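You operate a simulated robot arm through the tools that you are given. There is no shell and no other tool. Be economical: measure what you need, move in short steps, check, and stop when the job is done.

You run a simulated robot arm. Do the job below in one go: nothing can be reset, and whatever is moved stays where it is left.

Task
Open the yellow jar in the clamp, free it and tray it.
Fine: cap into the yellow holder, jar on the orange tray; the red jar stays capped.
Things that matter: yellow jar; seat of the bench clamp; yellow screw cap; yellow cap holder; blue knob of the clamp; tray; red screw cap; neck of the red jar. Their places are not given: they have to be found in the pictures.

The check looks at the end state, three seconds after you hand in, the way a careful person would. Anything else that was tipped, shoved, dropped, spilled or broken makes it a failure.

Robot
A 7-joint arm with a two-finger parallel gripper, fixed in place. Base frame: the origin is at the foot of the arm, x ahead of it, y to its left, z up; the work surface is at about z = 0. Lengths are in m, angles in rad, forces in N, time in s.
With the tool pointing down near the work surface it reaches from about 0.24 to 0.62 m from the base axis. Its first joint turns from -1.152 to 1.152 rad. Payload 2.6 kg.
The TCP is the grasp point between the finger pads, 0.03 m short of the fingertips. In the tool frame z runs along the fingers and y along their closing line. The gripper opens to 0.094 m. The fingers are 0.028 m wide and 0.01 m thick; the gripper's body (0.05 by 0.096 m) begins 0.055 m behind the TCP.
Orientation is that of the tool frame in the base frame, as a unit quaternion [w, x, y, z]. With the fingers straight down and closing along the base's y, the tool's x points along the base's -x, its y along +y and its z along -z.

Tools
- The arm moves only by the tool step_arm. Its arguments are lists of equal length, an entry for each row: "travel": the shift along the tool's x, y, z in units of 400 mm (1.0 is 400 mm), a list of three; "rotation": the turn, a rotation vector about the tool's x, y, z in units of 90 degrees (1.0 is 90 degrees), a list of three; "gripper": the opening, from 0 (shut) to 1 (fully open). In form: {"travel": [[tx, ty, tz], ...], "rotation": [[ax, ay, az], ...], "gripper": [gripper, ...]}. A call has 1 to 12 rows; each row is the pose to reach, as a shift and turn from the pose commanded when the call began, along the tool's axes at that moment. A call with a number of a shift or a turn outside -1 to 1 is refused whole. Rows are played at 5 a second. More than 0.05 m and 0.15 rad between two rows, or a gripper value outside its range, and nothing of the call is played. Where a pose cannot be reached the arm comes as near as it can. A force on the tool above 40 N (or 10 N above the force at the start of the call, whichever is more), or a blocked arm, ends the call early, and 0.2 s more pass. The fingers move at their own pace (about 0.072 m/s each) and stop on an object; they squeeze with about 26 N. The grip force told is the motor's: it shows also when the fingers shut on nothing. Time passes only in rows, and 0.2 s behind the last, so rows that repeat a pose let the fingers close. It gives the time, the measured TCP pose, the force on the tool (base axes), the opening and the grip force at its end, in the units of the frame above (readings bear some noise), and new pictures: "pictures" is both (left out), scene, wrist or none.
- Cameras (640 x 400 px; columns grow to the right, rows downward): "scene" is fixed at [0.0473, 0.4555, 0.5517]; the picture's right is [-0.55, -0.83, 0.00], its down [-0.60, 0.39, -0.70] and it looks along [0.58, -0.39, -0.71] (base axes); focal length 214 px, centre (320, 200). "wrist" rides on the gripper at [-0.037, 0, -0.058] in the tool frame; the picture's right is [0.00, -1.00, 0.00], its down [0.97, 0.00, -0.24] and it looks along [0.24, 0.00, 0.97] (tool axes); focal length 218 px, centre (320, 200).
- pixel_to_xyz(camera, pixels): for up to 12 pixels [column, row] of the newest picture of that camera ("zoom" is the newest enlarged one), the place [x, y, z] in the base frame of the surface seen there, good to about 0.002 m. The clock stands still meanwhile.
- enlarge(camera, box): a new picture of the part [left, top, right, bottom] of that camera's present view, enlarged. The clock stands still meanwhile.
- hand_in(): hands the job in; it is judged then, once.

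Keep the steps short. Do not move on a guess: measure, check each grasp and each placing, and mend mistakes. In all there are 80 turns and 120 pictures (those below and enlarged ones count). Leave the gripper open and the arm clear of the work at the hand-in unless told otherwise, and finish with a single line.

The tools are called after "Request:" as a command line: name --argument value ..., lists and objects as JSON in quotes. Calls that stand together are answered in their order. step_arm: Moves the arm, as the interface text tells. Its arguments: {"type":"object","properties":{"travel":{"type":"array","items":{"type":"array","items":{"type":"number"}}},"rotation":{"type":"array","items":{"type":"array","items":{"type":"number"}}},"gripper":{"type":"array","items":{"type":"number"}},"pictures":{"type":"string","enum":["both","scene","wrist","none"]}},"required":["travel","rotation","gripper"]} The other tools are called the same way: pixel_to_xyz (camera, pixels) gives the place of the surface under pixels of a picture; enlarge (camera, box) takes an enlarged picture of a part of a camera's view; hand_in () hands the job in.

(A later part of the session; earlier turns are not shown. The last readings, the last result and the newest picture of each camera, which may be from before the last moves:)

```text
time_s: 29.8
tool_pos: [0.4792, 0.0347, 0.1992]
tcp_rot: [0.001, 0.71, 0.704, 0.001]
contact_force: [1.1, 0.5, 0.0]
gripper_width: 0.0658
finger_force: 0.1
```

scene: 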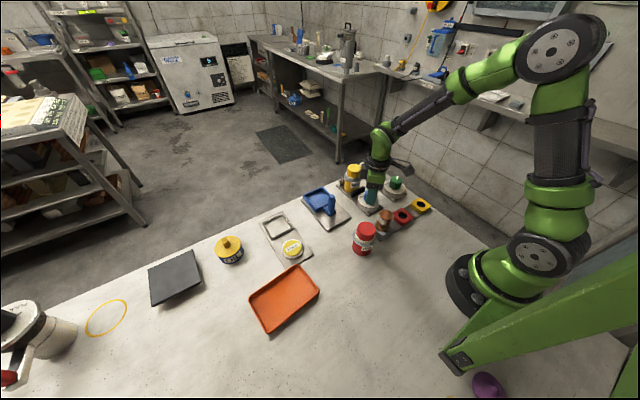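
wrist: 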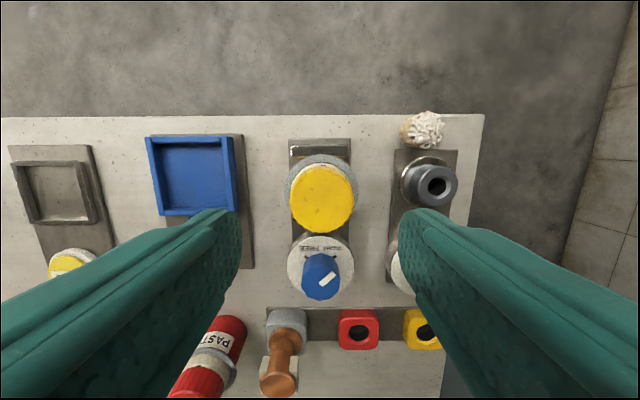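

Reached. Descend to TCP z≈0.117 (tips at 0.087, only on the cap) and close.

Request:
step_arm --travel '[[-0.0025, -0.0025, 0.1], [-0.0025, -0.0025, 0.18], [-0.0025, -0.0025, 0.205], [-0.0025, -0.0025, 0.205], [-0.0025, -0.0025, 0.205], [-0.0025, -0.0025, 0.205]]' --rotation '[[0, 0, 0], [0, 0, 0], [0, 0, 0], [0, 0, 0], [0, 0, 0], [0, 0, 0]]' --gripper '[0.7, 0.7, 0.7, 0.35, 0.35, 0.35]' --pictures "both"

Request:
enlarge --camera "scene" --box '[330, 140, 390, 210]'

```text
time_s: 31.2
tool_pos: [0.4779, 0.0337, 0.115]
tcp_rot: [-0.001, 0.711, 0.704, 0.0]
contact_force: [-19.2, 0.3, 3.8]
gripper_width: 0.0477
finger_force: 26.3
```

scene: 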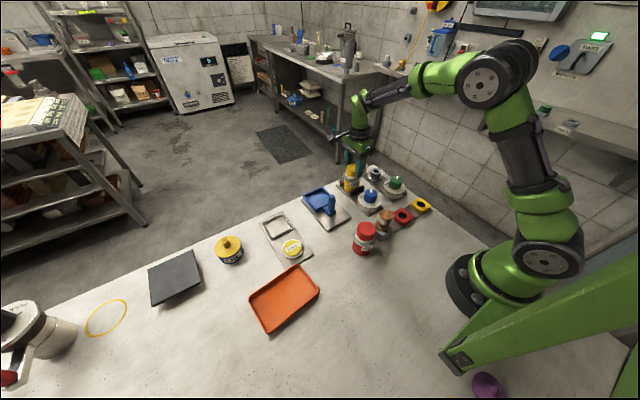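
wrist: 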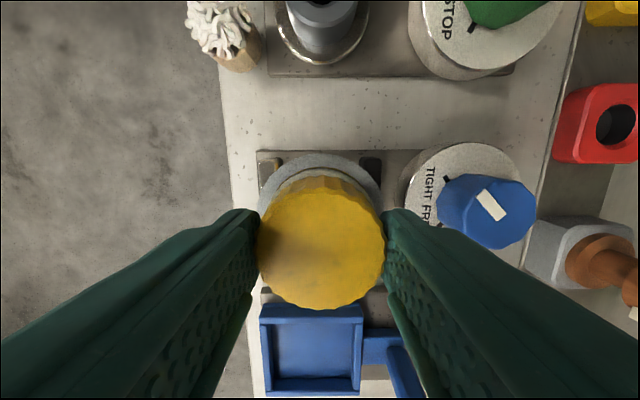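

```text
5.71 times, centred on (360, 175) of scene
```

zoom: 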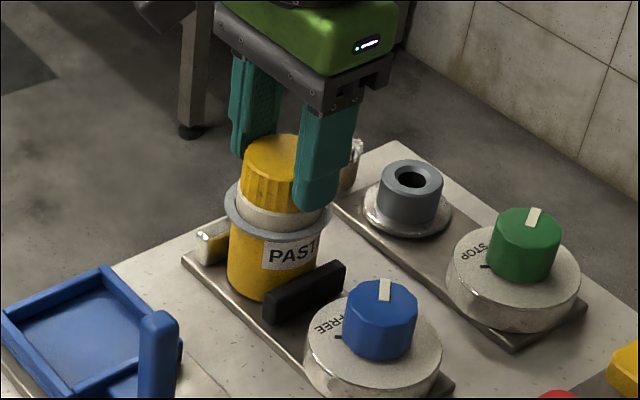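

Cap gripped (0.0477 m reading ≈ cap + pad thickness). Fx −19 N shows ~2 mm off-centre; ease it by 2 mm to −x first.

Request:
step_arm --travel '[[0, -0.003, 0], [0, -0.005, 0], [0, -0.005, 0]]' --rotation '[[0, 0, 0], [0, 0, 0], [0, 0, 0]]' --gripper '[0.35, 0.35, 0.35]' --pictures "none"

```text
time_s: 32.0
tool_pos: [0.4766, 0.0335, 0.1165]
tcp_rot: [0.002, 0.71, 0.704, 0.002]
contact_force: [-4.1, 2.0, -9.1]
gripper_width: 0.0474
finger_force: 25.7
```

Eased to −4 N. Now turn counter-clockwise 90°.

Request:
step_arm --travel '[[0, -0.001, 0], [0, -0.001, 0], [0, -0.001, 0], [0, -0.001, 0], [0, -0.001, 0], [0, -0.001, 0], [0, -0.001, 0], [0, -0.001, 0], [0, -0.001, 0], [0, -0.001, 0], [0, -0.001, 0], [0, -0.001, 0]]' --rotation '[[0, 0, -0.08], [0, 0, -0.16], [0, 0, -0.24], [0, 0, -0.32], [0, 0, -0.4], [0, 0, -0.48], [0, 0, -0.56], [0, 0, -0.64], [0, 0, -0.72], [0, 0, -0.8], [0, 0, -0.88], [0, 0, -0.96]]' --gripper '[0.35, 0.35, 0.35, 0.35, 0.35, 0.35, 0.35, 0.35, 0.35, 0.35, 0.35, 0.35]' --pictures "wrist"

Request:
enlarge --camera "scene" --box '[330, 140, 390, 210]'

```text
time_s: 34.6
tool_pos: [0.4763, 0.0342, 0.116]
tcp_rot: [0.002, 0.033, 0.999, 0.001]
contact_force: [-7.6, 2.1, 2.6]
gripper_width: 0.0475
finger_force: 25.8
```

wrist: 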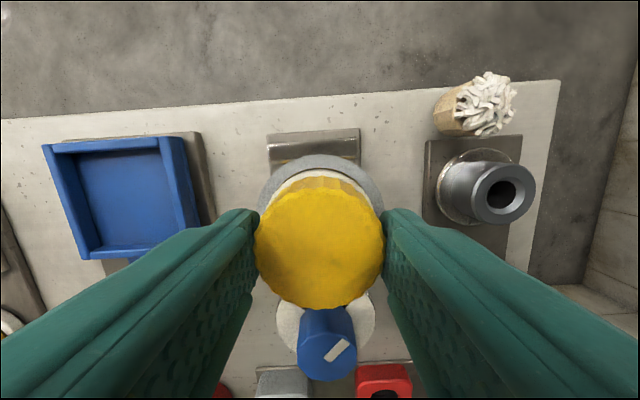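

```text
5.71 times, centred on (360, 175) of scene
```

zoom: 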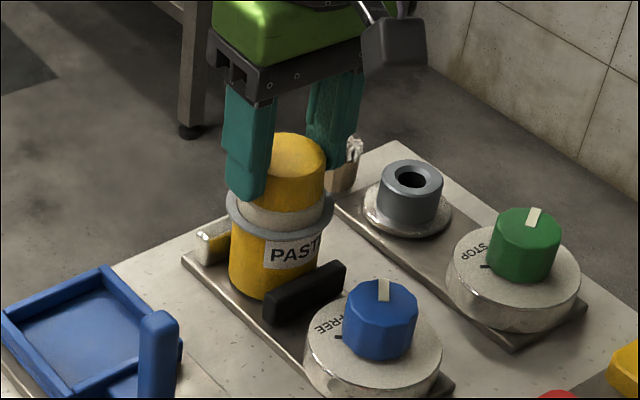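

The jar stays put while the cap turns. Continue another 90°.

Request:
step_arm --travel '[[0, 0, 0], [0, 0, 0], [0, 0, 0], [0, 0, 0], [0, 0, 0], [0, 0, 0], [0, 0, 0], [0, 0, 0], [0, 0, 0], [0, 0, 0], [0, 0, 0], [0, 0, 0]]' --rotation '[[0, 0, -0.08], [0, 0, -0.16], [0, 0, -0.24], [0, 0, -0.32], [0, 0, -0.4], [0, 0, -0.48], [0, 0, -0.56], [0, 0, -0.64], [0, 0, -0.72], [0, 0, -0.8], [0, 0, -0.88], [0, 0, -0.96]]' --gripper '[0.35, 0.35, 0.35, 0.35, 0.35, 0.35, 0.35, 0.35, 0.35, 0.35, 0.35, 0.35]' --pictures "wrist"

Request:
enlarge --camera "scene" --box '[330, 140, 390, 210]'

```text
time_s: 37.2
tool_pos: [0.4764, 0.0333, 0.1172]
tcp_rot: [0.002, -0.66, 0.752, 0.0]
contact_force: [-7.5, -0.8, 8.0]
gripper_width: 0.0471
finger_force: 26.2
```

wrist: 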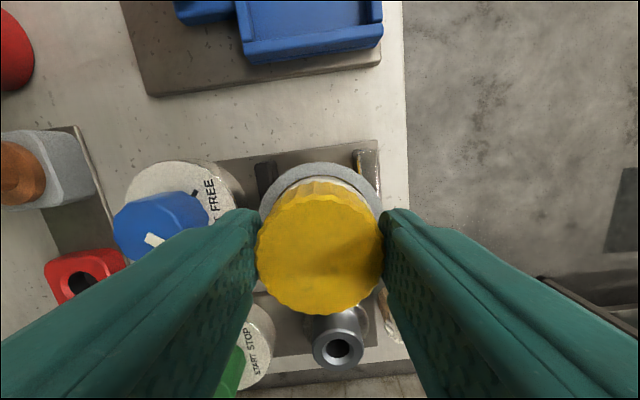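

```text
5.71 times, centred on (360, 175) of scene
```

zoom: 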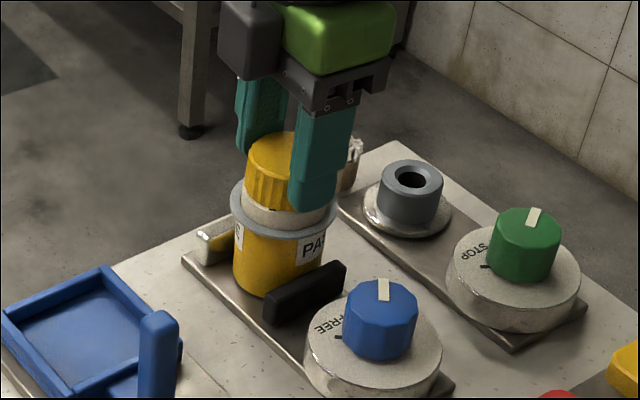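

The label shows the jar crept ~20° during the second turn, after none in the first. I test with a 3 mm lift whether the cap is already free.

Request:
step_arm --travel '[[0, 0, -0.003], [0, 0, -0.006], [0, 0, -0.0075], [0, 0, -0.0075]]' --rotation '[[0, 0, 0], [0, 0, 0], [0, 0, 0], [0, 0, 0]]' --gripper '[0.35, 0.35, 0.35, 0.35]' --pictures "none"

Request:
enlarge --camera "scene" --box '[335, 155, 375, 205]'

Request:
enlarge --camera "wrist" --box '[240, 130, 400, 240]'

```text
time_s: 38.2
tool_pos: [0.4773, 0.0342, 0.1202]
tcp_rot: [0.002, -0.659, 0.752, -0.001]
contact_force: [0.4, -0.1, 0.7]
gripper_width: 0.0473
finger_force: 26.1
```

```text
8.00 times, centred on (355, 180) of scene
```

zoom: 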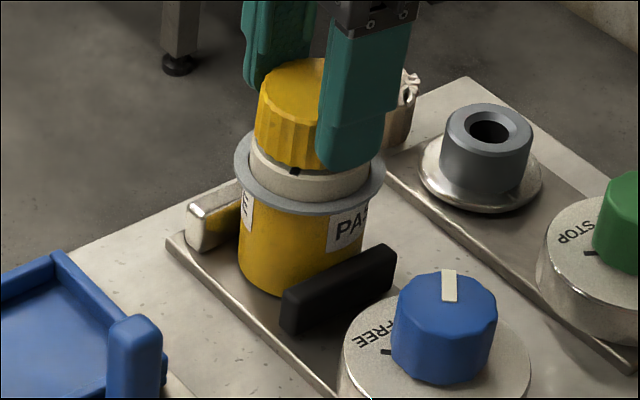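

```text
3.64 times, centred on (320, 185) of wrist
```

zoom: 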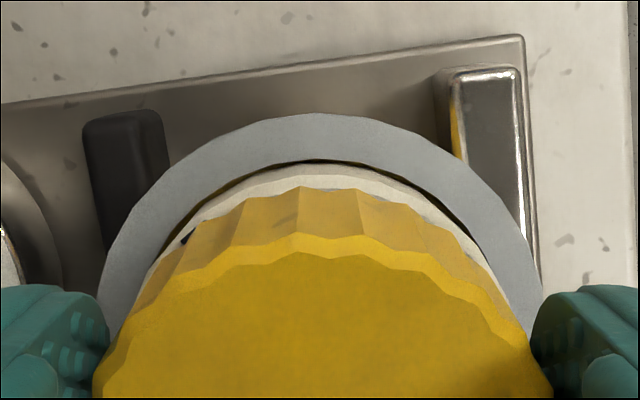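

Force is nil and more neck shows, so the cap appears free. Lift another 12 mm and look.

Request:
step_arm --travel '[[0, 0, -0.01], [0, 0, -0.02], [0, 0, -0.03], [0, 0, -0.03]]' --rotation '[[0, 0, 0], [0, 0, 0], [0, 0, 0], [0, 0, 0]]' --gripper '[0.35, 0.35, 0.35, 0.35]' --pictures "none"

Request:
enlarge --camera "scene" --box '[335, 155, 375, 205]'

```text
time_s: 39.2
tool_pos: [0.475, 0.033, 0.1311]
tcp_rot: [0.001, -0.659, 0.752, -0.001]
contact_force: [0.2, 0.1, -0.3]
gripper_width: 0.0473
finger_force: 26.7
```

```text
8.00 times, centred on (355, 180) of scene
```

zoom: 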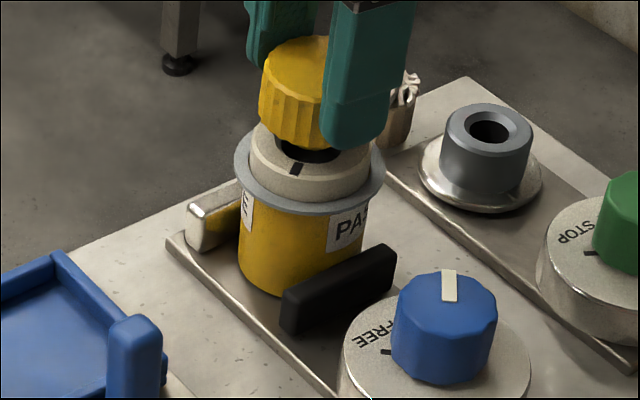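

Cap is off. Raise, and enlarge the holders to measure the yellow one.

Request:
step_arm --travel '[[0, 0, -0.06], [0, 0, -0.14], [0, 0, -0.14]]' --rotation '[[0, 0, 0], [0, 0, 0], [0, 0, 0]]' --gripper '[0.35, 0.35, 0.35]' --pictures "scene"

Request:
enlarge --camera "scene" --box '[390, 185, 440, 235]'

Request:
pixel_to_xyz --camera "zoom" --pixels '[[396, 150], [396, 175], [340, 150], [455, 165], [398, 115], [398, 200], [320, 150], [525, 160], [400, 215], [395, 90], [415, 260], [460, 205]]'

```text
time_s: 40.0
tool_pos: [0.4775, 0.0331, 0.1882]
tcp_rot: [0.002, -0.658, 0.753, -0.002]
contact_force: [-0.9, -0.3, 0.1]
gripper_width: 0.0474
finger_force: 26.2
```

scene: 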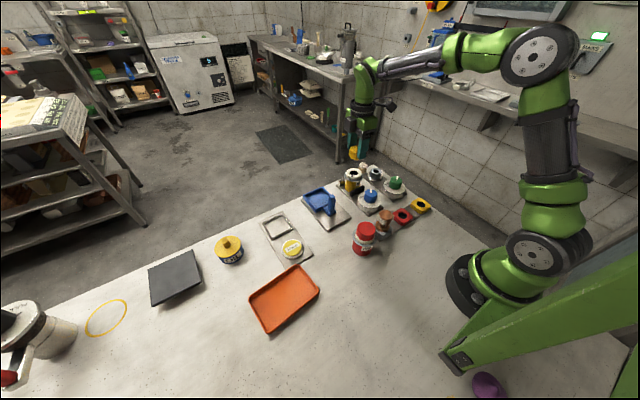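

```text
8.00 times, centred on (415, 210) of scene
```

zoom: 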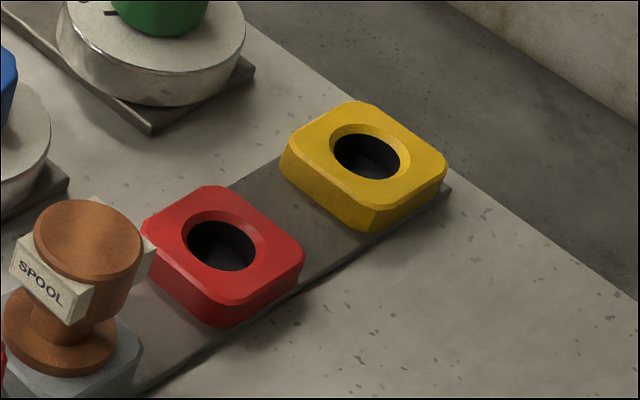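

```text
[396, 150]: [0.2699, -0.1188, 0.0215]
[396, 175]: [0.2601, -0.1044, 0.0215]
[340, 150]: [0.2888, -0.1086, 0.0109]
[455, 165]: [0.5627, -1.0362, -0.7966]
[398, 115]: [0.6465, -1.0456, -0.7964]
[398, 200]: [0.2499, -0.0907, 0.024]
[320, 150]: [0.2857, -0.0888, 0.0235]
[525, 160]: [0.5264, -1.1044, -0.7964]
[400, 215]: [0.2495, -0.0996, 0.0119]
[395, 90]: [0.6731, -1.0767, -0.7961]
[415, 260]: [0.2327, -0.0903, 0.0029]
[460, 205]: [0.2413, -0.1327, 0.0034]
```

Request:
pixel_to_xyz --camera "zoom" --pixels '[[287, 150], [352, 106], [440, 163], [368, 205], [328, 146], [414, 165], [360, 123], [380, 183], [367, 160], [335, 155], [399, 160]]'

```text
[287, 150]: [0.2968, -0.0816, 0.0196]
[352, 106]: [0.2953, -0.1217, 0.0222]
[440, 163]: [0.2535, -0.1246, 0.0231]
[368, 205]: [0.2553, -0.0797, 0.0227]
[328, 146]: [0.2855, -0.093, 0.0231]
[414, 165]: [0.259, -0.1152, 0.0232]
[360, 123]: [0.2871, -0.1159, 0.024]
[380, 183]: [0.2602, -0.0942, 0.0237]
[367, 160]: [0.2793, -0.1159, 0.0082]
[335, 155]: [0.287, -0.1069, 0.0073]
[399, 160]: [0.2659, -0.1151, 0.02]
```

Holder centre ≈ (0.2735, -0.1035), top z≈0.024. First square up the yaw (−7.7°), then hover near the holder to measure better.

Request:
step_arm --travel '[[0, 0, 0], [0, 0, 0], [0, 0, 0]]' --rotation '[[0, 0, -0.05], [0, 0, -0.085], [0, 0, -0.085]]' --gripper '[0.35, 0.35, 0.35]' --pictures "none"

```text
time_s: 40.8
tool_pos: [0.4763, 0.0339, 0.187]
tcp_rot: [-0.001, 0.708, -0.706, 0.001]
contact_force: [-0.8, 0.3, -1.0]
gripper_width: 0.0472
finger_force: 26.3
```

Request:
step_arm --travel '[[0.073, 0.0725, 0], [0.146, 0.145, 0], [0.219, 0.2175, 0], [0.292, 0.29, 0], [0.365, 0.3625, 0], [0.438, 0.435, 0], [0.51, 0.5075, 0], [0.51, 0.5075, 0]]' --rotation '[[0, 0, 0], [0, 0, 0], [0, 0, 0], [0, 0, 0], [0, 0, 0], [0, 0, 0], [0, 0, 0], [0, 0, 0]]' --gripper '[0.35, 0.35, 0.35, 0.35, 0.35, 0.35, 0.35, 0.35]' --pictures "both"

Request:
enlarge --camera "wrist" --box '[260, 100, 380, 200]'

Request:
enlarge --camera "scene" --box '[390, 120, 490, 220]'

```text
time_s: 42.6
tool_pos: [0.2727, -0.1709, 0.1882]
tcp_rot: [-0.001, 0.707, -0.707, 0.001]
contact_force: [0.5, -0.5, 0.7]
gripper_width: 0.0474
finger_force: 26.1
```

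scene: 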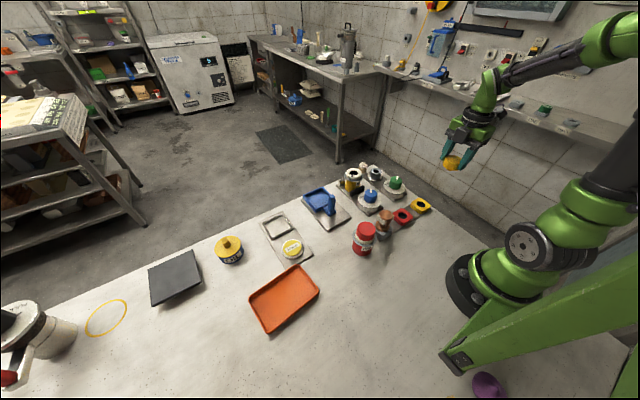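
wrist: 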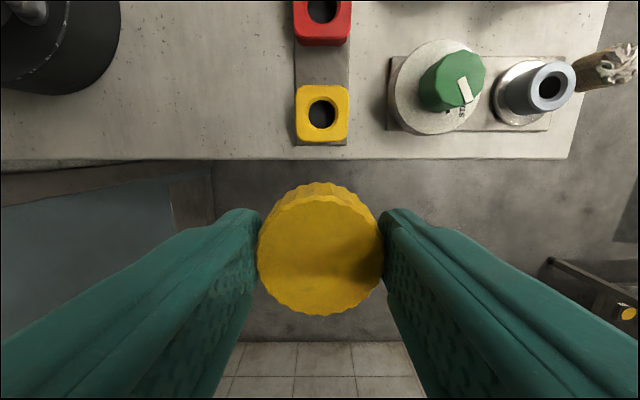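

```text
4.00 times, centred on (320, 150) of wrist
```

zoom: 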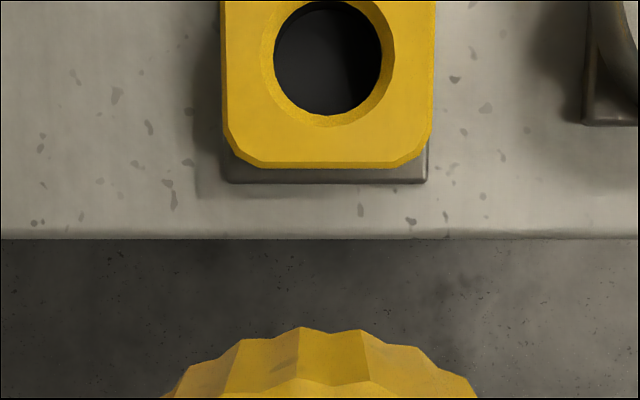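

```text
4.00 times, centred on (440, 170) of scene
```

zoom: 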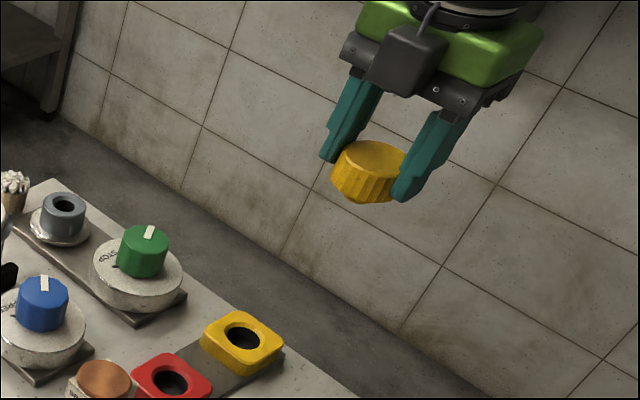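

Request:
enlarge --camera "wrist" --box '[280, 70, 370, 160]'

Request:
pixel_to_xyz --camera "wrist" --pixels '[[300, 92], [345, 92], [300, 140], [345, 138], [322, 97], [322, 132], [305, 115], [340, 115], [322, 128], [309, 115], [336, 115], [322, 113]]'

Request:
enlarge --camera "scene" --box '[430, 140, 470, 180]'

```text
4.44 times, centred on (325, 115) of wrist
```

zoom: 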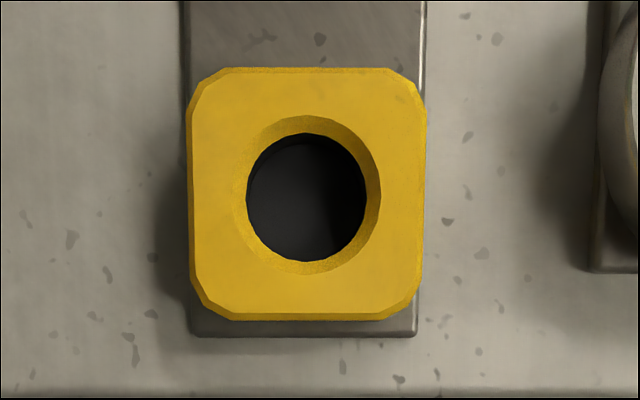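

```text
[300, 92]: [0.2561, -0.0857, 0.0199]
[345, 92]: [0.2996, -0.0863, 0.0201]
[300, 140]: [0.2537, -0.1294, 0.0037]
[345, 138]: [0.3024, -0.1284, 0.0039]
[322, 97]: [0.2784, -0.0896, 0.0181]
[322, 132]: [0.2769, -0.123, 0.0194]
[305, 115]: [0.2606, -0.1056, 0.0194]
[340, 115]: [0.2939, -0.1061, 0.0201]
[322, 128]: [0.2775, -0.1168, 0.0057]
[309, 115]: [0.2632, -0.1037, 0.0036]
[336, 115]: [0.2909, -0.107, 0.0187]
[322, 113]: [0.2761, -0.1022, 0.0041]
```

```text
10.00 times, centred on (450, 160) of scene
```

zoom: 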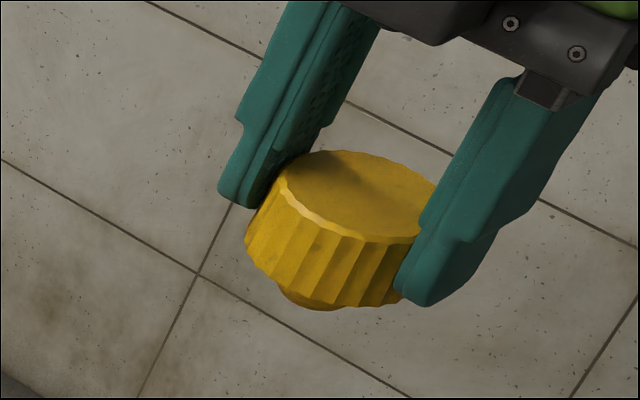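

The cap has a plug beneath it, which fits the holder's hole (centre ≈ (0.275, −0.1045)). Move above it and down to z≈0.09.

Request:
step_arm --travel '[[-0.085, -0.003, 0], [-0.1675, -0.006, 0], [-0.1675, -0.006, 0.1], [-0.1675, -0.006, 0.2], [-0.1675, -0.006, 0.245], [-0.1675, -0.006, 0.245]]' --rotation '[[0, 0, 0], [0, 0, 0], [0, 0, 0], [0, 0, 0], [0, 0, 0], [0, 0, 0]]' --gripper '[0.35, 0.35, 0.35, 0.35, 0.35, 0.35]' --pictures "both"

Request:
enlarge --camera "scene" --box '[400, 170, 450, 225]'

```text
time_s: 44.0
tool_pos: [0.2763, -0.1026, 0.0888]
tcp_rot: [0.002, -0.707, 0.707, -0.001]
contact_force: [-0.7, 0.3, -0.6]
gripper_width: 0.047
finger_force: 26.0
```

scene: 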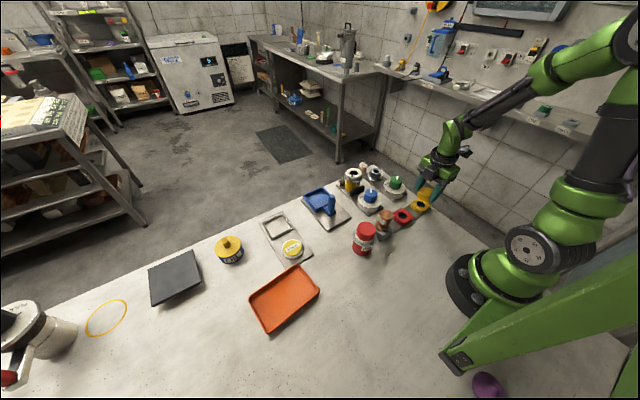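
wrist: 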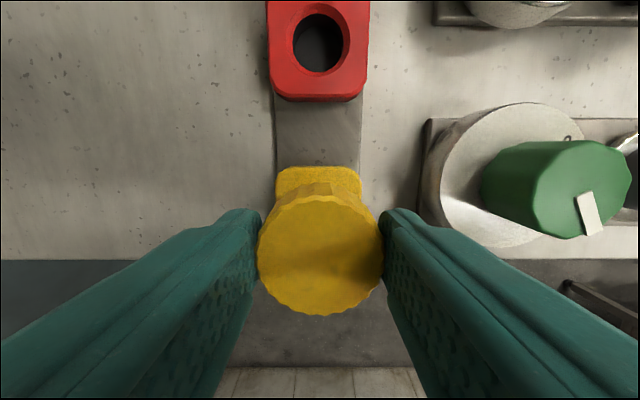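

```text
7.27 times, centred on (425, 198) of scene
```

zoom: 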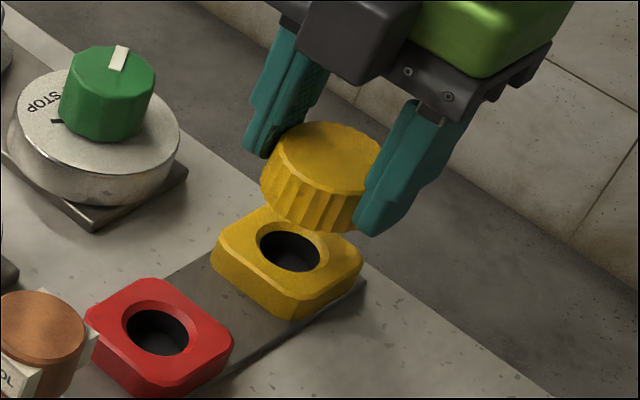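

x is aligned (holder columns 277–362, cap centred at 320). I check y with the visible edges of both holders.

Request:
pixel_to_xyz --camera "wrist" --pixels '[[320, 169], [300, 171], [340, 171], [320, 100], [320, 95], [320, 78], [320, 10], [288, 45], [354, 45], [270, 50], [368, 50]]'

Request:
pixel_to_xyz --camera "zoom" --pixels '[[253, 243], [329, 258], [280, 273], [305, 232], [225, 240], [355, 265], [288, 300], [270, 210]]'

```text
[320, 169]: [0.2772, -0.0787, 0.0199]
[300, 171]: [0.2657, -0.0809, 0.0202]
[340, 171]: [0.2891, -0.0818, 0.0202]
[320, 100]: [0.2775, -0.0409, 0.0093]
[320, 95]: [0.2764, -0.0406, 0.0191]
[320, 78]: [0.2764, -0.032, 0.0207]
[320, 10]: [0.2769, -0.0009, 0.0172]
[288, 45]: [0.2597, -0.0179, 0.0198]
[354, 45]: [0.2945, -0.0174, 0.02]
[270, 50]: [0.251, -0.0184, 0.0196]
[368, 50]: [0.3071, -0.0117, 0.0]
```

```text
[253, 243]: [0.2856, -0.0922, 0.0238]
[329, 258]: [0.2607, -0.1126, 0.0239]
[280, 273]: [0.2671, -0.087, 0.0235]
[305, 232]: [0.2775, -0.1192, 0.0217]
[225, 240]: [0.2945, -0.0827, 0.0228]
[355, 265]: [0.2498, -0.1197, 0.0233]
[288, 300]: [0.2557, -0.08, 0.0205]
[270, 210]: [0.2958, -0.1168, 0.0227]
```

Centre ≈ (0.276, −0.1035): aligned to 1 mm. Descend 26 mm, then creep.

Request:
step_arm --travel '[[0.0025, 0, 0.03], [0.0025, 0, 0.05], [0.0025, 0, 0.0625], [0.0025, 0, 0.0625]]' --rotation '[[0, 0, 0], [0, 0, 0], [0, 0, 0], [0, 0, 0]]' --gripper '[0.35, 0.35, 0.35, 0.35]' --pictures "none"

Request:
enlarge --camera "scene" --box '[400, 170, 450, 225]'

```text
time_s: 45.0
tool_pos: [0.2766, -0.1047, 0.065]
tcp_rot: [0.001, -0.707, 0.707, 0.0]
contact_force: [0.0, 3.5, 0.4]
gripper_width: 0.0471
finger_force: 25.9
```

```text
7.27 times, centred on (425, 198) of scene
```

zoom: 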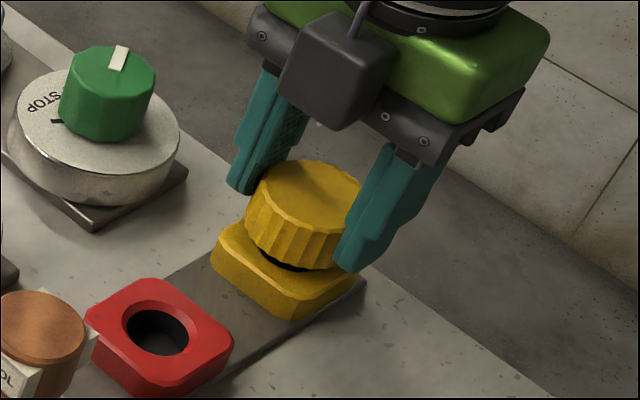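

Plug is entering; slight Fy +3.5 N. Creep 4 mm.

Request:
step_arm --travel '[[-0.001, 0, 0.004], [-0.002, 0, 0.007], [-0.002, 0, 0.01], [-0.002, 0, 0.01]]' --rotation '[[0, 0, 0], [0, 0, 0], [0, 0, 0], [0, 0, 0]]' --gripper '[0.35, 0.35, 0.35, 0.35]' --pictures "none"

Request:
enlarge --camera "scene" --box '[400, 170, 450, 225]'

```text
time_s: 46.0
tool_pos: [0.2755, -0.1042, 0.0596]
tcp_rot: [-0.001, 0.708, -0.706, 0.0]
contact_force: [0.2, 7.0, 0.5]
gripper_width: 0.0473
finger_force: 25.8
```

```text
7.27 times, centred on (425, 198) of scene
```

zoom: 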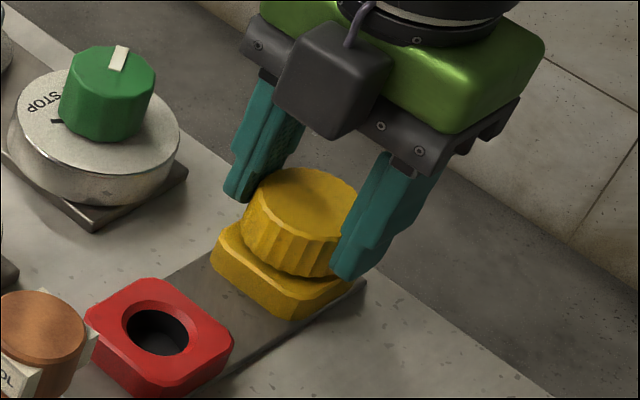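

Fy +7 N: ease 2 mm towards +y while going down 3 mm more.

Request:
step_arm --travel '[[-0.005, 0, 0], [-0.005, 0, 0.004], [-0.005, 0, 0.0075], [-0.005, 0, 0.0075]]' --rotation '[[0, 0, 0], [0, 0, 0], [0, 0, 0], [0, 0, 0]]' --gripper '[0.35, 0.35, 0.35, 0.35]' --pictures "none"

Request:
enlarge --camera "scene" --box '[400, 170, 450, 225]'

```text
time_s: 47.0
tool_pos: [0.2766, -0.1017, 0.0559]
tcp_rot: [-0.001, 0.708, -0.706, 0.001]
contact_force: [-0.4, -0.8, -1.2]
gripper_width: 0.0473
finger_force: 26.1
```

```text
7.27 times, centred on (425, 198) of scene
```

zoom: 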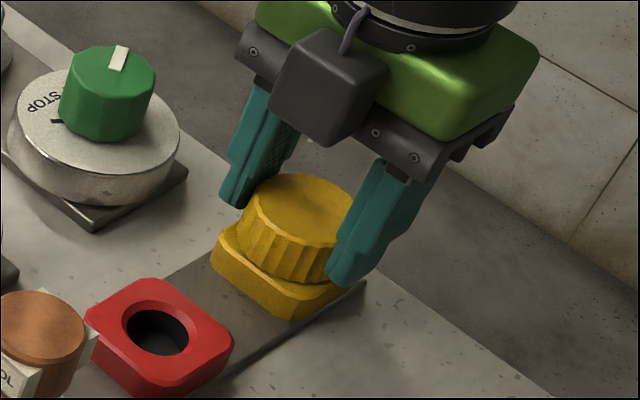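

Lateral force gone. Creep down until Fz rises.

Request:
step_arm --travel '[[0, 0, 0.002], [0, 0, 0.004], [0, 0, 0.006], [0, 0, 0.006]]' --rotation '[[0, 0, 0], [0, 0, 0], [0, 0, 0], [0, 0, 0]]' --gripper '[0.35, 0.35, 0.35, 0.35]' --pictures "none"

Request:
enlarge --camera "scene" --box '[400, 170, 450, 225]'

```text
time_s: 48.0
tool_pos: [0.2766, -0.103, 0.0547]
tcp_rot: [0.001, -0.707, 0.707, -0.001]
contact_force: [-9.0, 0.2, 24.0]
gripper_width: 0.0471
finger_force: 26.0
```

```text
7.27 times, centred on (425, 198) of scene
```

zoom: 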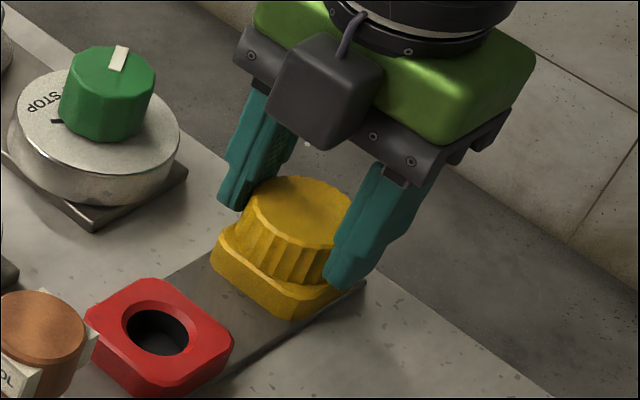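

Seated (24 N). Back off 1 mm, open and rise.

Request:
step_arm --travel '[[0, 0, -0.003], [0, 0, -0.003], [0, 0, -0.003], [0, 0, -0.003], [0, 0, -0.08], [0, 0, -0.18], [0, 0, -0.28], [0, 0, -0.33], [0, 0, -0.33]]' --rotation '[[0, 0, 0], [0, 0, 0], [0, 0, 0], [0, 0, 0], [0, 0, 0], [0, 0, 0], [0, 0, 0], [0, 0, 0], [0, 0, 0]]' --gripper '[0.35, 0.75, 0.75, 0.75, 0.75, 0.75, 0.75, 0.75, 0.75]' --pictures "wrist"

Request:
enlarge --camera "scene" --box '[340, 150, 450, 240]'

```text
time_s: 50.0
tool_pos: [0.2749, -0.102, 0.1862]
tcp_rot: [-0.001, 0.709, -0.706, 0.001]
contact_force: [0.6, -0.5, -0.1]
gripper_width: 0.0708
finger_force: 0.1
```

wrist: 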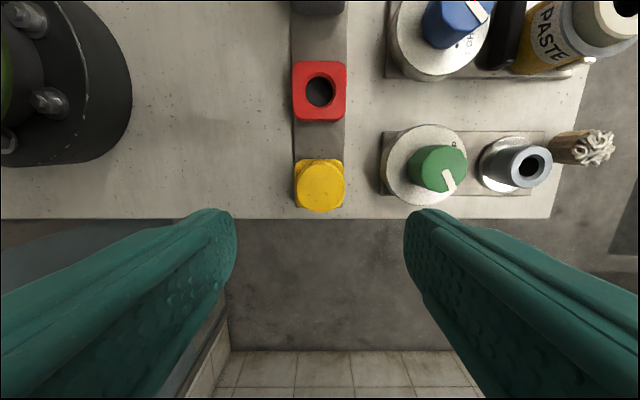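

```text
4.44 times, centred on (395, 195) of scene
```

zoom: 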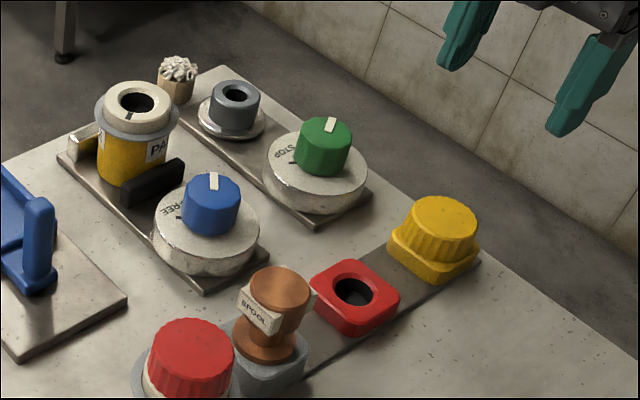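

Cap sits in the yellow holder, level. Now go back to the blue knob while turning the gripper back to yaw ≈ +5°.

Request:
step_arm --travel '[[-0.0287, -0.0219, 0], [-0.0573, -0.0438, 0], [-0.086, -0.0656, 0], [-0.1147, -0.0875, 0], [-0.1433, -0.1094, 0], [-0.172, -0.1313, 0], [-0.2007, -0.1531, 0], [-0.2293, -0.175, 0], [-0.258, -0.1969, 0], [-0.2867, -0.2188, 0], [-0.3153, -0.2406, 0], [-0.344, -0.2625, 0]]' --rotation '[[0, 0, 0.0875], [0, 0, 0.175], [0, 0, 0.2625], [0, 0, 0.35], [0, 0, 0.4375], [0, 0, 0.525], [0, 0, 0.6125], [0, 0, 0.7], [0, 0, 0.7875], [0, 0, 0.875], [0, 0, 0.9625], [0, 0, 1]]' --gripper '[0.64, 0.64, 0.64, 0.64, 0.64, 0.64, 0.64, 0.64, 0.64, 0.64, 0.64, 0.64]' --pictures "wrist"

```text
time_s: 52.6
tool_pos: [0.38, 0.0352, 0.1885]
tcp_rot: [0.001, 0.0, 1.0, 0.001]
contact_force: [-0.3, 0.2, 0.6]
gripper_width: 0.0603
finger_force: 0.0
```

wrist: 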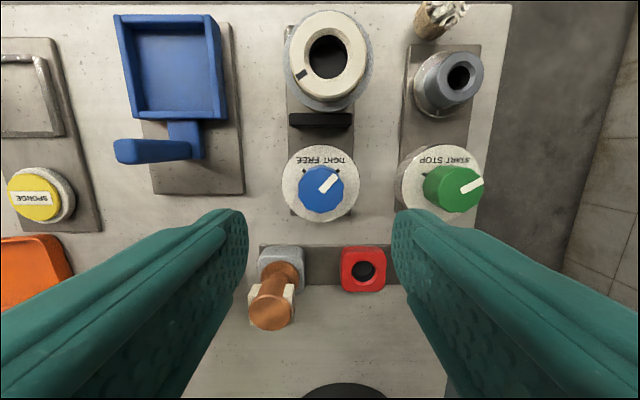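

Centred over the knob. Descend to z≈0.066 and close.

Request:
step_arm --travel '[[0, 0, 0.1], [0, 0, 0.2], [0, 0, 0.29], [0, 0, 0.305], [0, 0, 0.305], [0, 0, 0.305], [0, 0, 0.305]]' --rotation '[[0, 0, 0.03], [0, 0, 0.06], [0, 0, 0.06], [0, 0, 0.06], [0, 0, 0.06], [0, 0, 0.06], [0, 0, 0.06]]' --gripper '[0.64, 0.64, 0.64, 0.64, 0.3, 0.3, 0.3]' --pictures "wrist"

```text
time_s: 54.2
tool_pos: [0.3825, 0.0346, 0.0633]
tcp_rot: [0.003, 0.047, 0.999, -0.001]
contact_force: [-3.8, -13.7, -2.4]
gripper_width: 0.0396
finger_force: 44.8
```

wrist: 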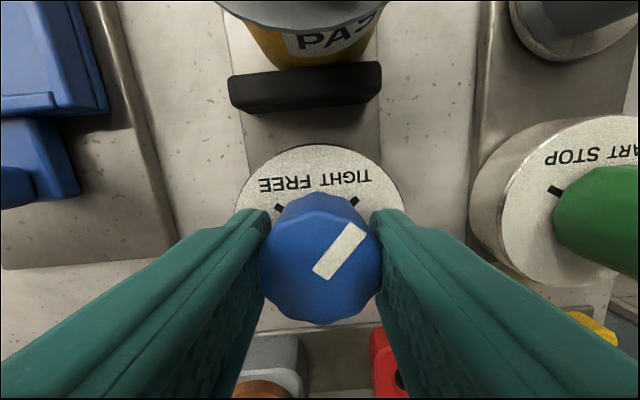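

Gripped; Fy −14 N, so ease 1.5 mm to −y, 1 mm up, then turn counter-clockwise ~97°.

Request:
step_arm --travel '[[0.0025, -0.004, -0.003], [0.0025, -0.004, -0.003], [0.0025, -0.004, -0.003], [0.0025, -0.004, -0.003], [0.0025, -0.004, -0.003], [0.0025, -0.004, -0.003], [0.0025, -0.004, -0.003], [0.0025, -0.004, -0.003]]' --rotation '[[0, 0, 0], [0, 0, -0.07], [0, 0, -0.14], [0, 0, -0.21], [0, 0, -0.28], [0, 0, -0.35], [0, 0, -0.42], [0, 0, -0.49]]' --gripper '[0.3, 0.3, 0.3, 0.3, 0.3, 0.3, 0.3, 0.3]' --pictures "none"

```text
time_s: 56.0
tool_pos: [0.3807, 0.0359, 0.0659]
tcp_rot: [0.002, -0.333, 0.943, 0.0]
contact_force: [15.9, 6.8, -27.4]
gripper_width: 0.0396
finger_force: 45.3
```

Half-way, with some side load (Fz −27, Fx 16). Relax along the force, then continue.

Request:
step_arm --travel '[[-0.004, -0.001, 0.004], [-0.004, -0.001, 0.004], [-0.004, -0.001, 0.004]]' --rotation '[[0, 0, 0], [0, 0, 0], [0, 0, 0]]' --gripper '[0.3, 0.3, 0.3]' --pictures "wrist"

```text
time_s: 56.9
tool_pos: [0.3791, 0.0349, 0.0653]
tcp_rot: [0.0, -0.33, 0.944, 0.0]
contact_force: [-4.7, 0.2, 1.1]
gripper_width: 0.0398
finger_force: 44.4
stopped in row 3: the force on the tool passed its limit (the readings are from after the stop); the commanded pose is now the measured one
```

wrist: 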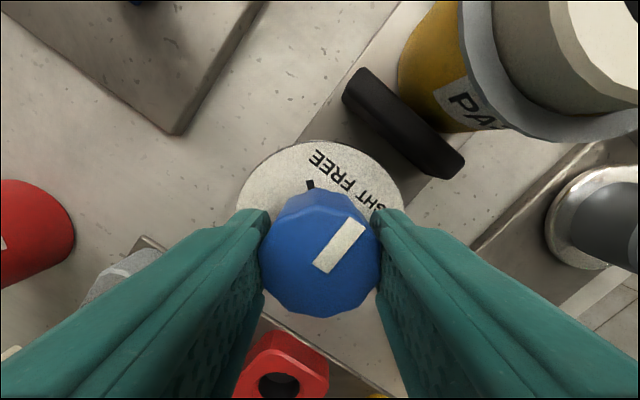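

Reset to zero load; the knob is half-way. Turn the remaining ~53°.

Request:
step_arm --travel '[[0, 0, 0], [0, 0, 0], [0, 0, 0], [0, 0, 0], [0, 0, 0], [0, 0, 0], [0, 0, 0], [0, 0, 0], [0, 0, 0], [0, 0, 0], [0, 0, 0]]' --rotation '[[0, 0, -0.06], [0, 0, -0.12], [0, 0, -0.18], [0, 0, -0.24], [0, 0, -0.3], [0, 0, -0.36], [0, 0, -0.42], [0, 0, -0.48], [0, 0, -0.54], [0, 0, -0.6], [0, 0, -0.6]]' --gripper '[0.3, 0.3, 0.3, 0.3, 0.3, 0.3, 0.3, 0.3, 0.3, 0.3, 0.3]' --pictures "wrist"

```text
time_s: 59.2
tool_pos: [0.3804, 0.0346, 0.0652]
tcp_rot: [0.0, 0.723, -0.69, -0.001]
contact_force: [-10.3, 6.2, 5.8]
gripper_width: 0.0397
finger_force: 44.8
```

wrist: 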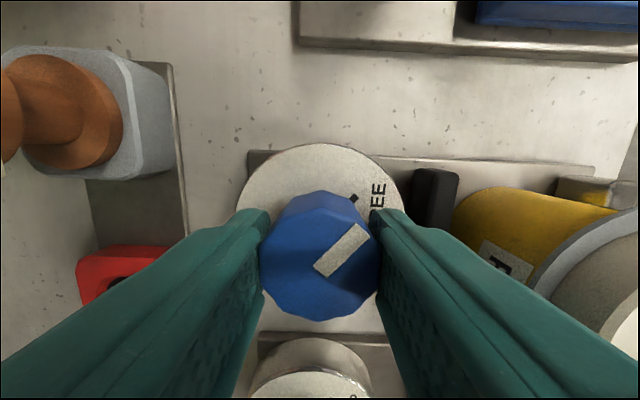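

Pointer is back at FREE and the jaw is retracted. Release and rise.

Request:
step_arm --travel '[[0, 0, 0], [0, 0, 0], [0, 0, 0], [0, 0, -0.1], [0, 0, -0.2], [0, 0, -0.3], [0, 0, -0.3]]' --rotation '[[0, 0, 0], [0, 0, 0], [0, 0, 0], [0, 0, 0], [0, 0, 0], [0, 0, 0.03], [0, 0, 0.03]]' --gripper '[0.6, 0.6, 0.6, 0.6, 0.6, 0.6, 0.6]' --pictures "wrist"

Request:
enlarge --camera "scene" --box '[340, 150, 450, 240]'

Request:
enlarge --camera "wrist" --box '[250, 110, 500, 260]'

```text
time_s: 60.9
tool_pos: [0.381, 0.036, 0.1865]
tcp_rot: [0.0, -0.707, 0.708, 0.0]
contact_force: [0.6, 0.5, -0.9]
gripper_width: 0.0566
finger_force: 0.0
```

wrist: 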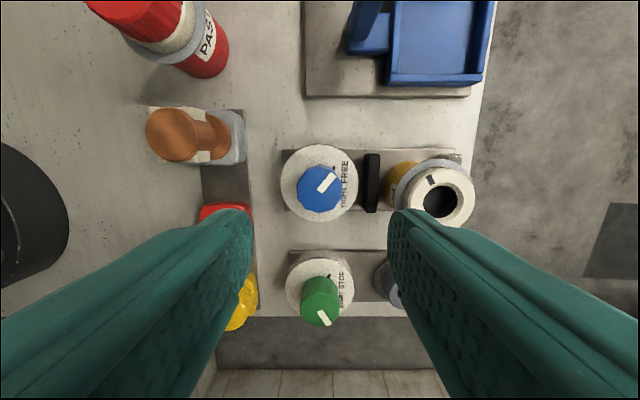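

```text
4.44 times, centred on (395, 195) of scene
```

zoom: 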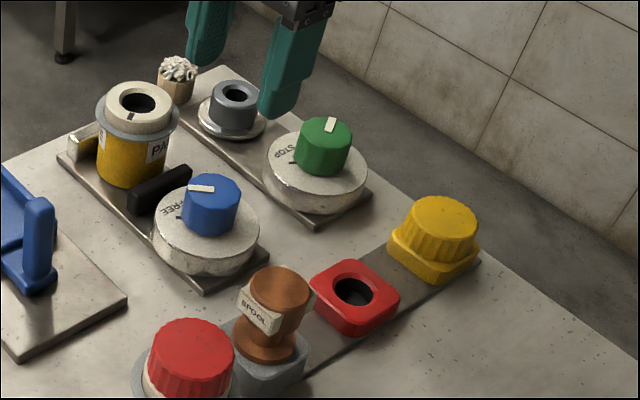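

```text
2.56 times, centred on (375, 185) of wrist
```

zoom: 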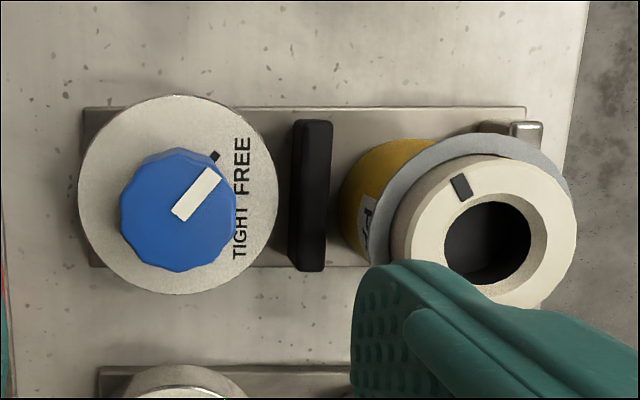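

Knob FREE, jaw off the jar. Move above the jar with the gripper open.

Request:
step_arm --travel '[[0.003, -0.12, 0], [0.006, -0.2425, 0], [0.006, -0.2425, 0], [0.006, -0.2425, 0.08], [0.006, -0.2425, 0.11], [0.006, -0.2425, 0.11]]' --rotation '[[0, 0, 0], [0, 0, 0], [0, 0, 0], [0, 0, 0], [0, 0, 0], [0, 0, 0]]' --gripper '[0.95, 0.95, 0.95, 0.95, 0.95, 0.95]' --pictures "wrist"

Request:
pixel_to_xyz --camera "wrist" --pixels '[[280, 190], [360, 190], [320, 170], [320, 250]]'

```text
time_s: 62.2
tool_pos: [0.4787, 0.0325, 0.1413]
tcp_rot: [0.0, -0.707, 0.707, 0.0]
contact_force: [0.0, 0.1, 0.1]
gripper_width: 0.0893
finger_force: 0.1
```

wrist: 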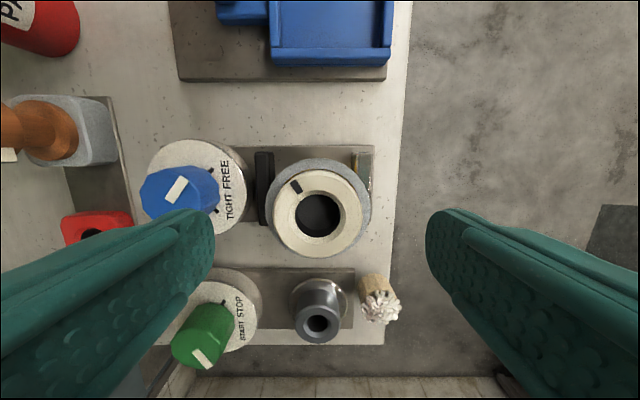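

```text
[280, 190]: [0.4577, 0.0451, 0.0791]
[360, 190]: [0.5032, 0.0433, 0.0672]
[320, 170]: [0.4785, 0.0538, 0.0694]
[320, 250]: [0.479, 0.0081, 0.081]
```

Jar ring is centred between the fingers. Descend to z≈0.07 and close on it.

Request:
step_arm --travel '[[0.004, 0.002, 0.08], [0.004, 0.002, 0.15], [0.004, 0.002, 0.178], [0.004, 0.002, 0.178], [0.004, 0.002, 0.178], [0.004, 0.002, 0.178], [0.004, 0.002, 0.178]]' --rotation '[[0, 0, 0], [0, 0, 0], [0, 0, 0], [0, 0, 0], [0, 0, 0], [0, 0, 0], [0, 0, 0]]' --gripper '[0.95, 0.95, 0.95, 0.5, 0.5, 0.5, 0.5]' --pictures "wrist"

Request:
enlarge --camera "scene" --box '[330, 140, 390, 210]'

```text
time_s: 63.9
tool_pos: [0.4763, 0.0315, 0.07]
tcp_rot: [-0.001, -0.706, 0.708, 0.001]
contact_force: [-3.9, -0.4, -0.1]
gripper_width: 0.0553
finger_force: 25.6
```

wrist: 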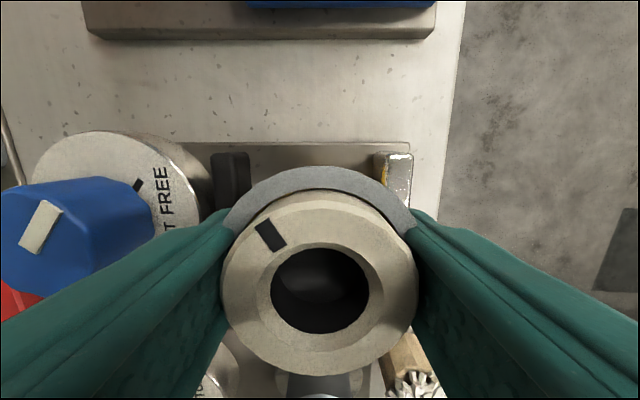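

```text
5.71 times, centred on (360, 175) of scene
```

zoom: 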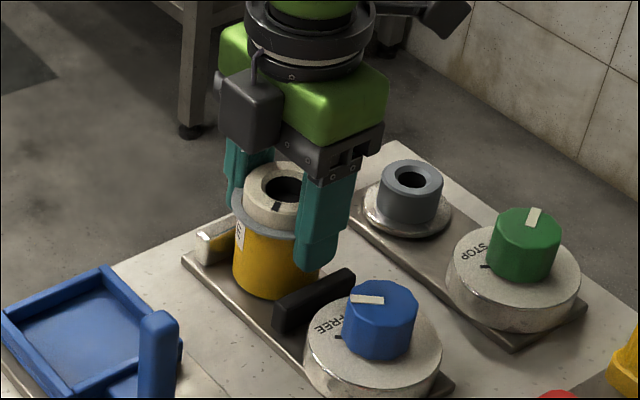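

Gripped (0.055 m). Ease 1.5 mm away from the fixed jaw and lift slowly.

Request:
step_arm --travel '[[0, 0.004, -0.01], [0, 0.004, -0.04], [0, 0.004, -0.1], [0, 0.004, -0.18], [0, 0.004, -0.25], [0, 0.004, -0.25]]' --rotation '[[0, 0, 0], [0, 0, 0], [0, 0, 0], [0, 0, 0], [0, 0, 0], [0, 0, 0]]' --gripper '[0.5, 0.5, 0.5, 0.5, 0.5, 0.5]' --pictures "both"

```text
time_s: 65.2
tool_pos: [0.4753, 0.0314, 0.1703]
tcp_rot: [0.0, -0.706, 0.708, 0.0]
contact_force: [0.4, -0.2, -2.7]
gripper_width: 0.0552
finger_force: 26.2
```

scene: 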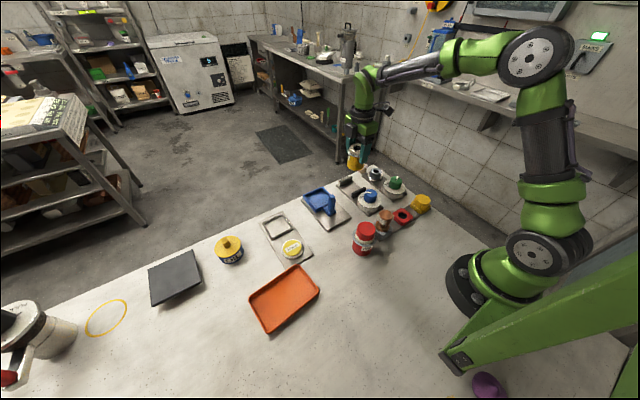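
wrist: 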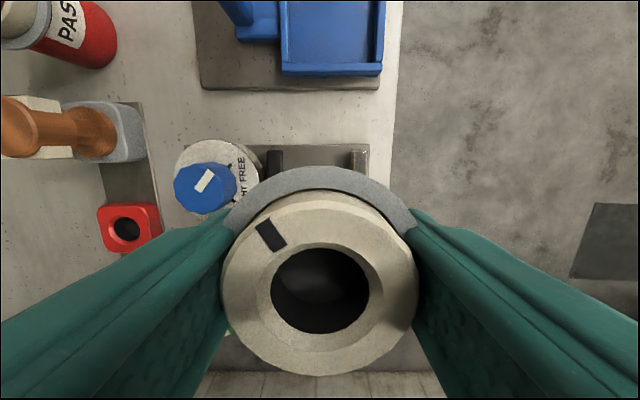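

Jar out, empty-handed clamp intact. Carry it at this height to above the tray centre (0.264, 0.415).

Request:
step_arm --travel '[[-0.04, 0.022, -0.02], [-0.132, 0.0725, -0.02], [-0.224, 0.1231, -0.02], [-0.316, 0.1737, -0.02], [-0.408, 0.2242, -0.02], [-0.5, 0.2748, -0.02], [-0.592, 0.3253, -0.02], [-0.684, 0.3759, -0.02], [-0.776, 0.4264, -0.02], [-0.868, 0.477, -0.02], [-0.96, 0.5275, -0.02], [-0.96, 0.5275, -0.02]]' --rotation '[[0, 0, 0], [0, 0, 0], [0, 0, 0], [0, 0, 0], [0, 0, 0], [0, 0, 0], [0, 0, 0], [0, 0, 0], [0, 0, 0], [0, 0, 0], [0, 0, 0], [0, 0, 0]]' --gripper '[0.5, 0.5, 0.5, 0.5, 0.5, 0.5, 0.5, 0.5, 0.5, 0.5, 0.5, 0.5]' --pictures "both"

```text
time_s: 67.8
tool_pos: [0.2633, 0.4139, 0.1791]
tcp_rot: [-0.001, -0.706, 0.708, -0.001]
contact_force: [-0.2, 0.0, -2.1]
gripper_width: 0.0551
finger_force: 26.1
```

scene: 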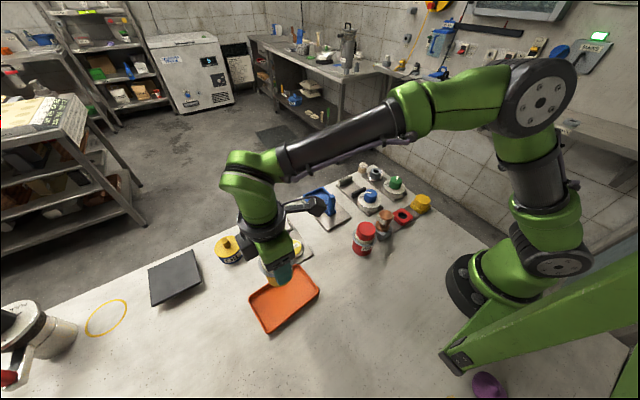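
wrist: 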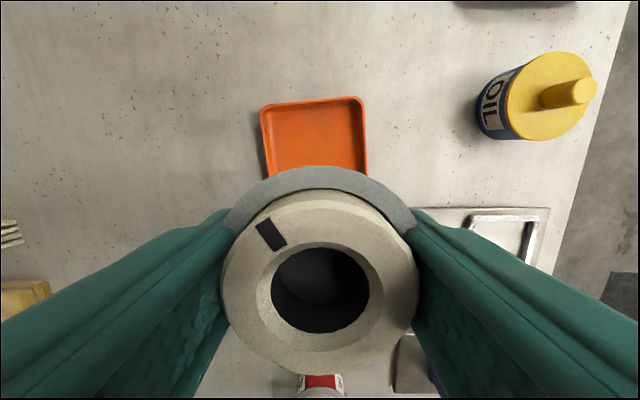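

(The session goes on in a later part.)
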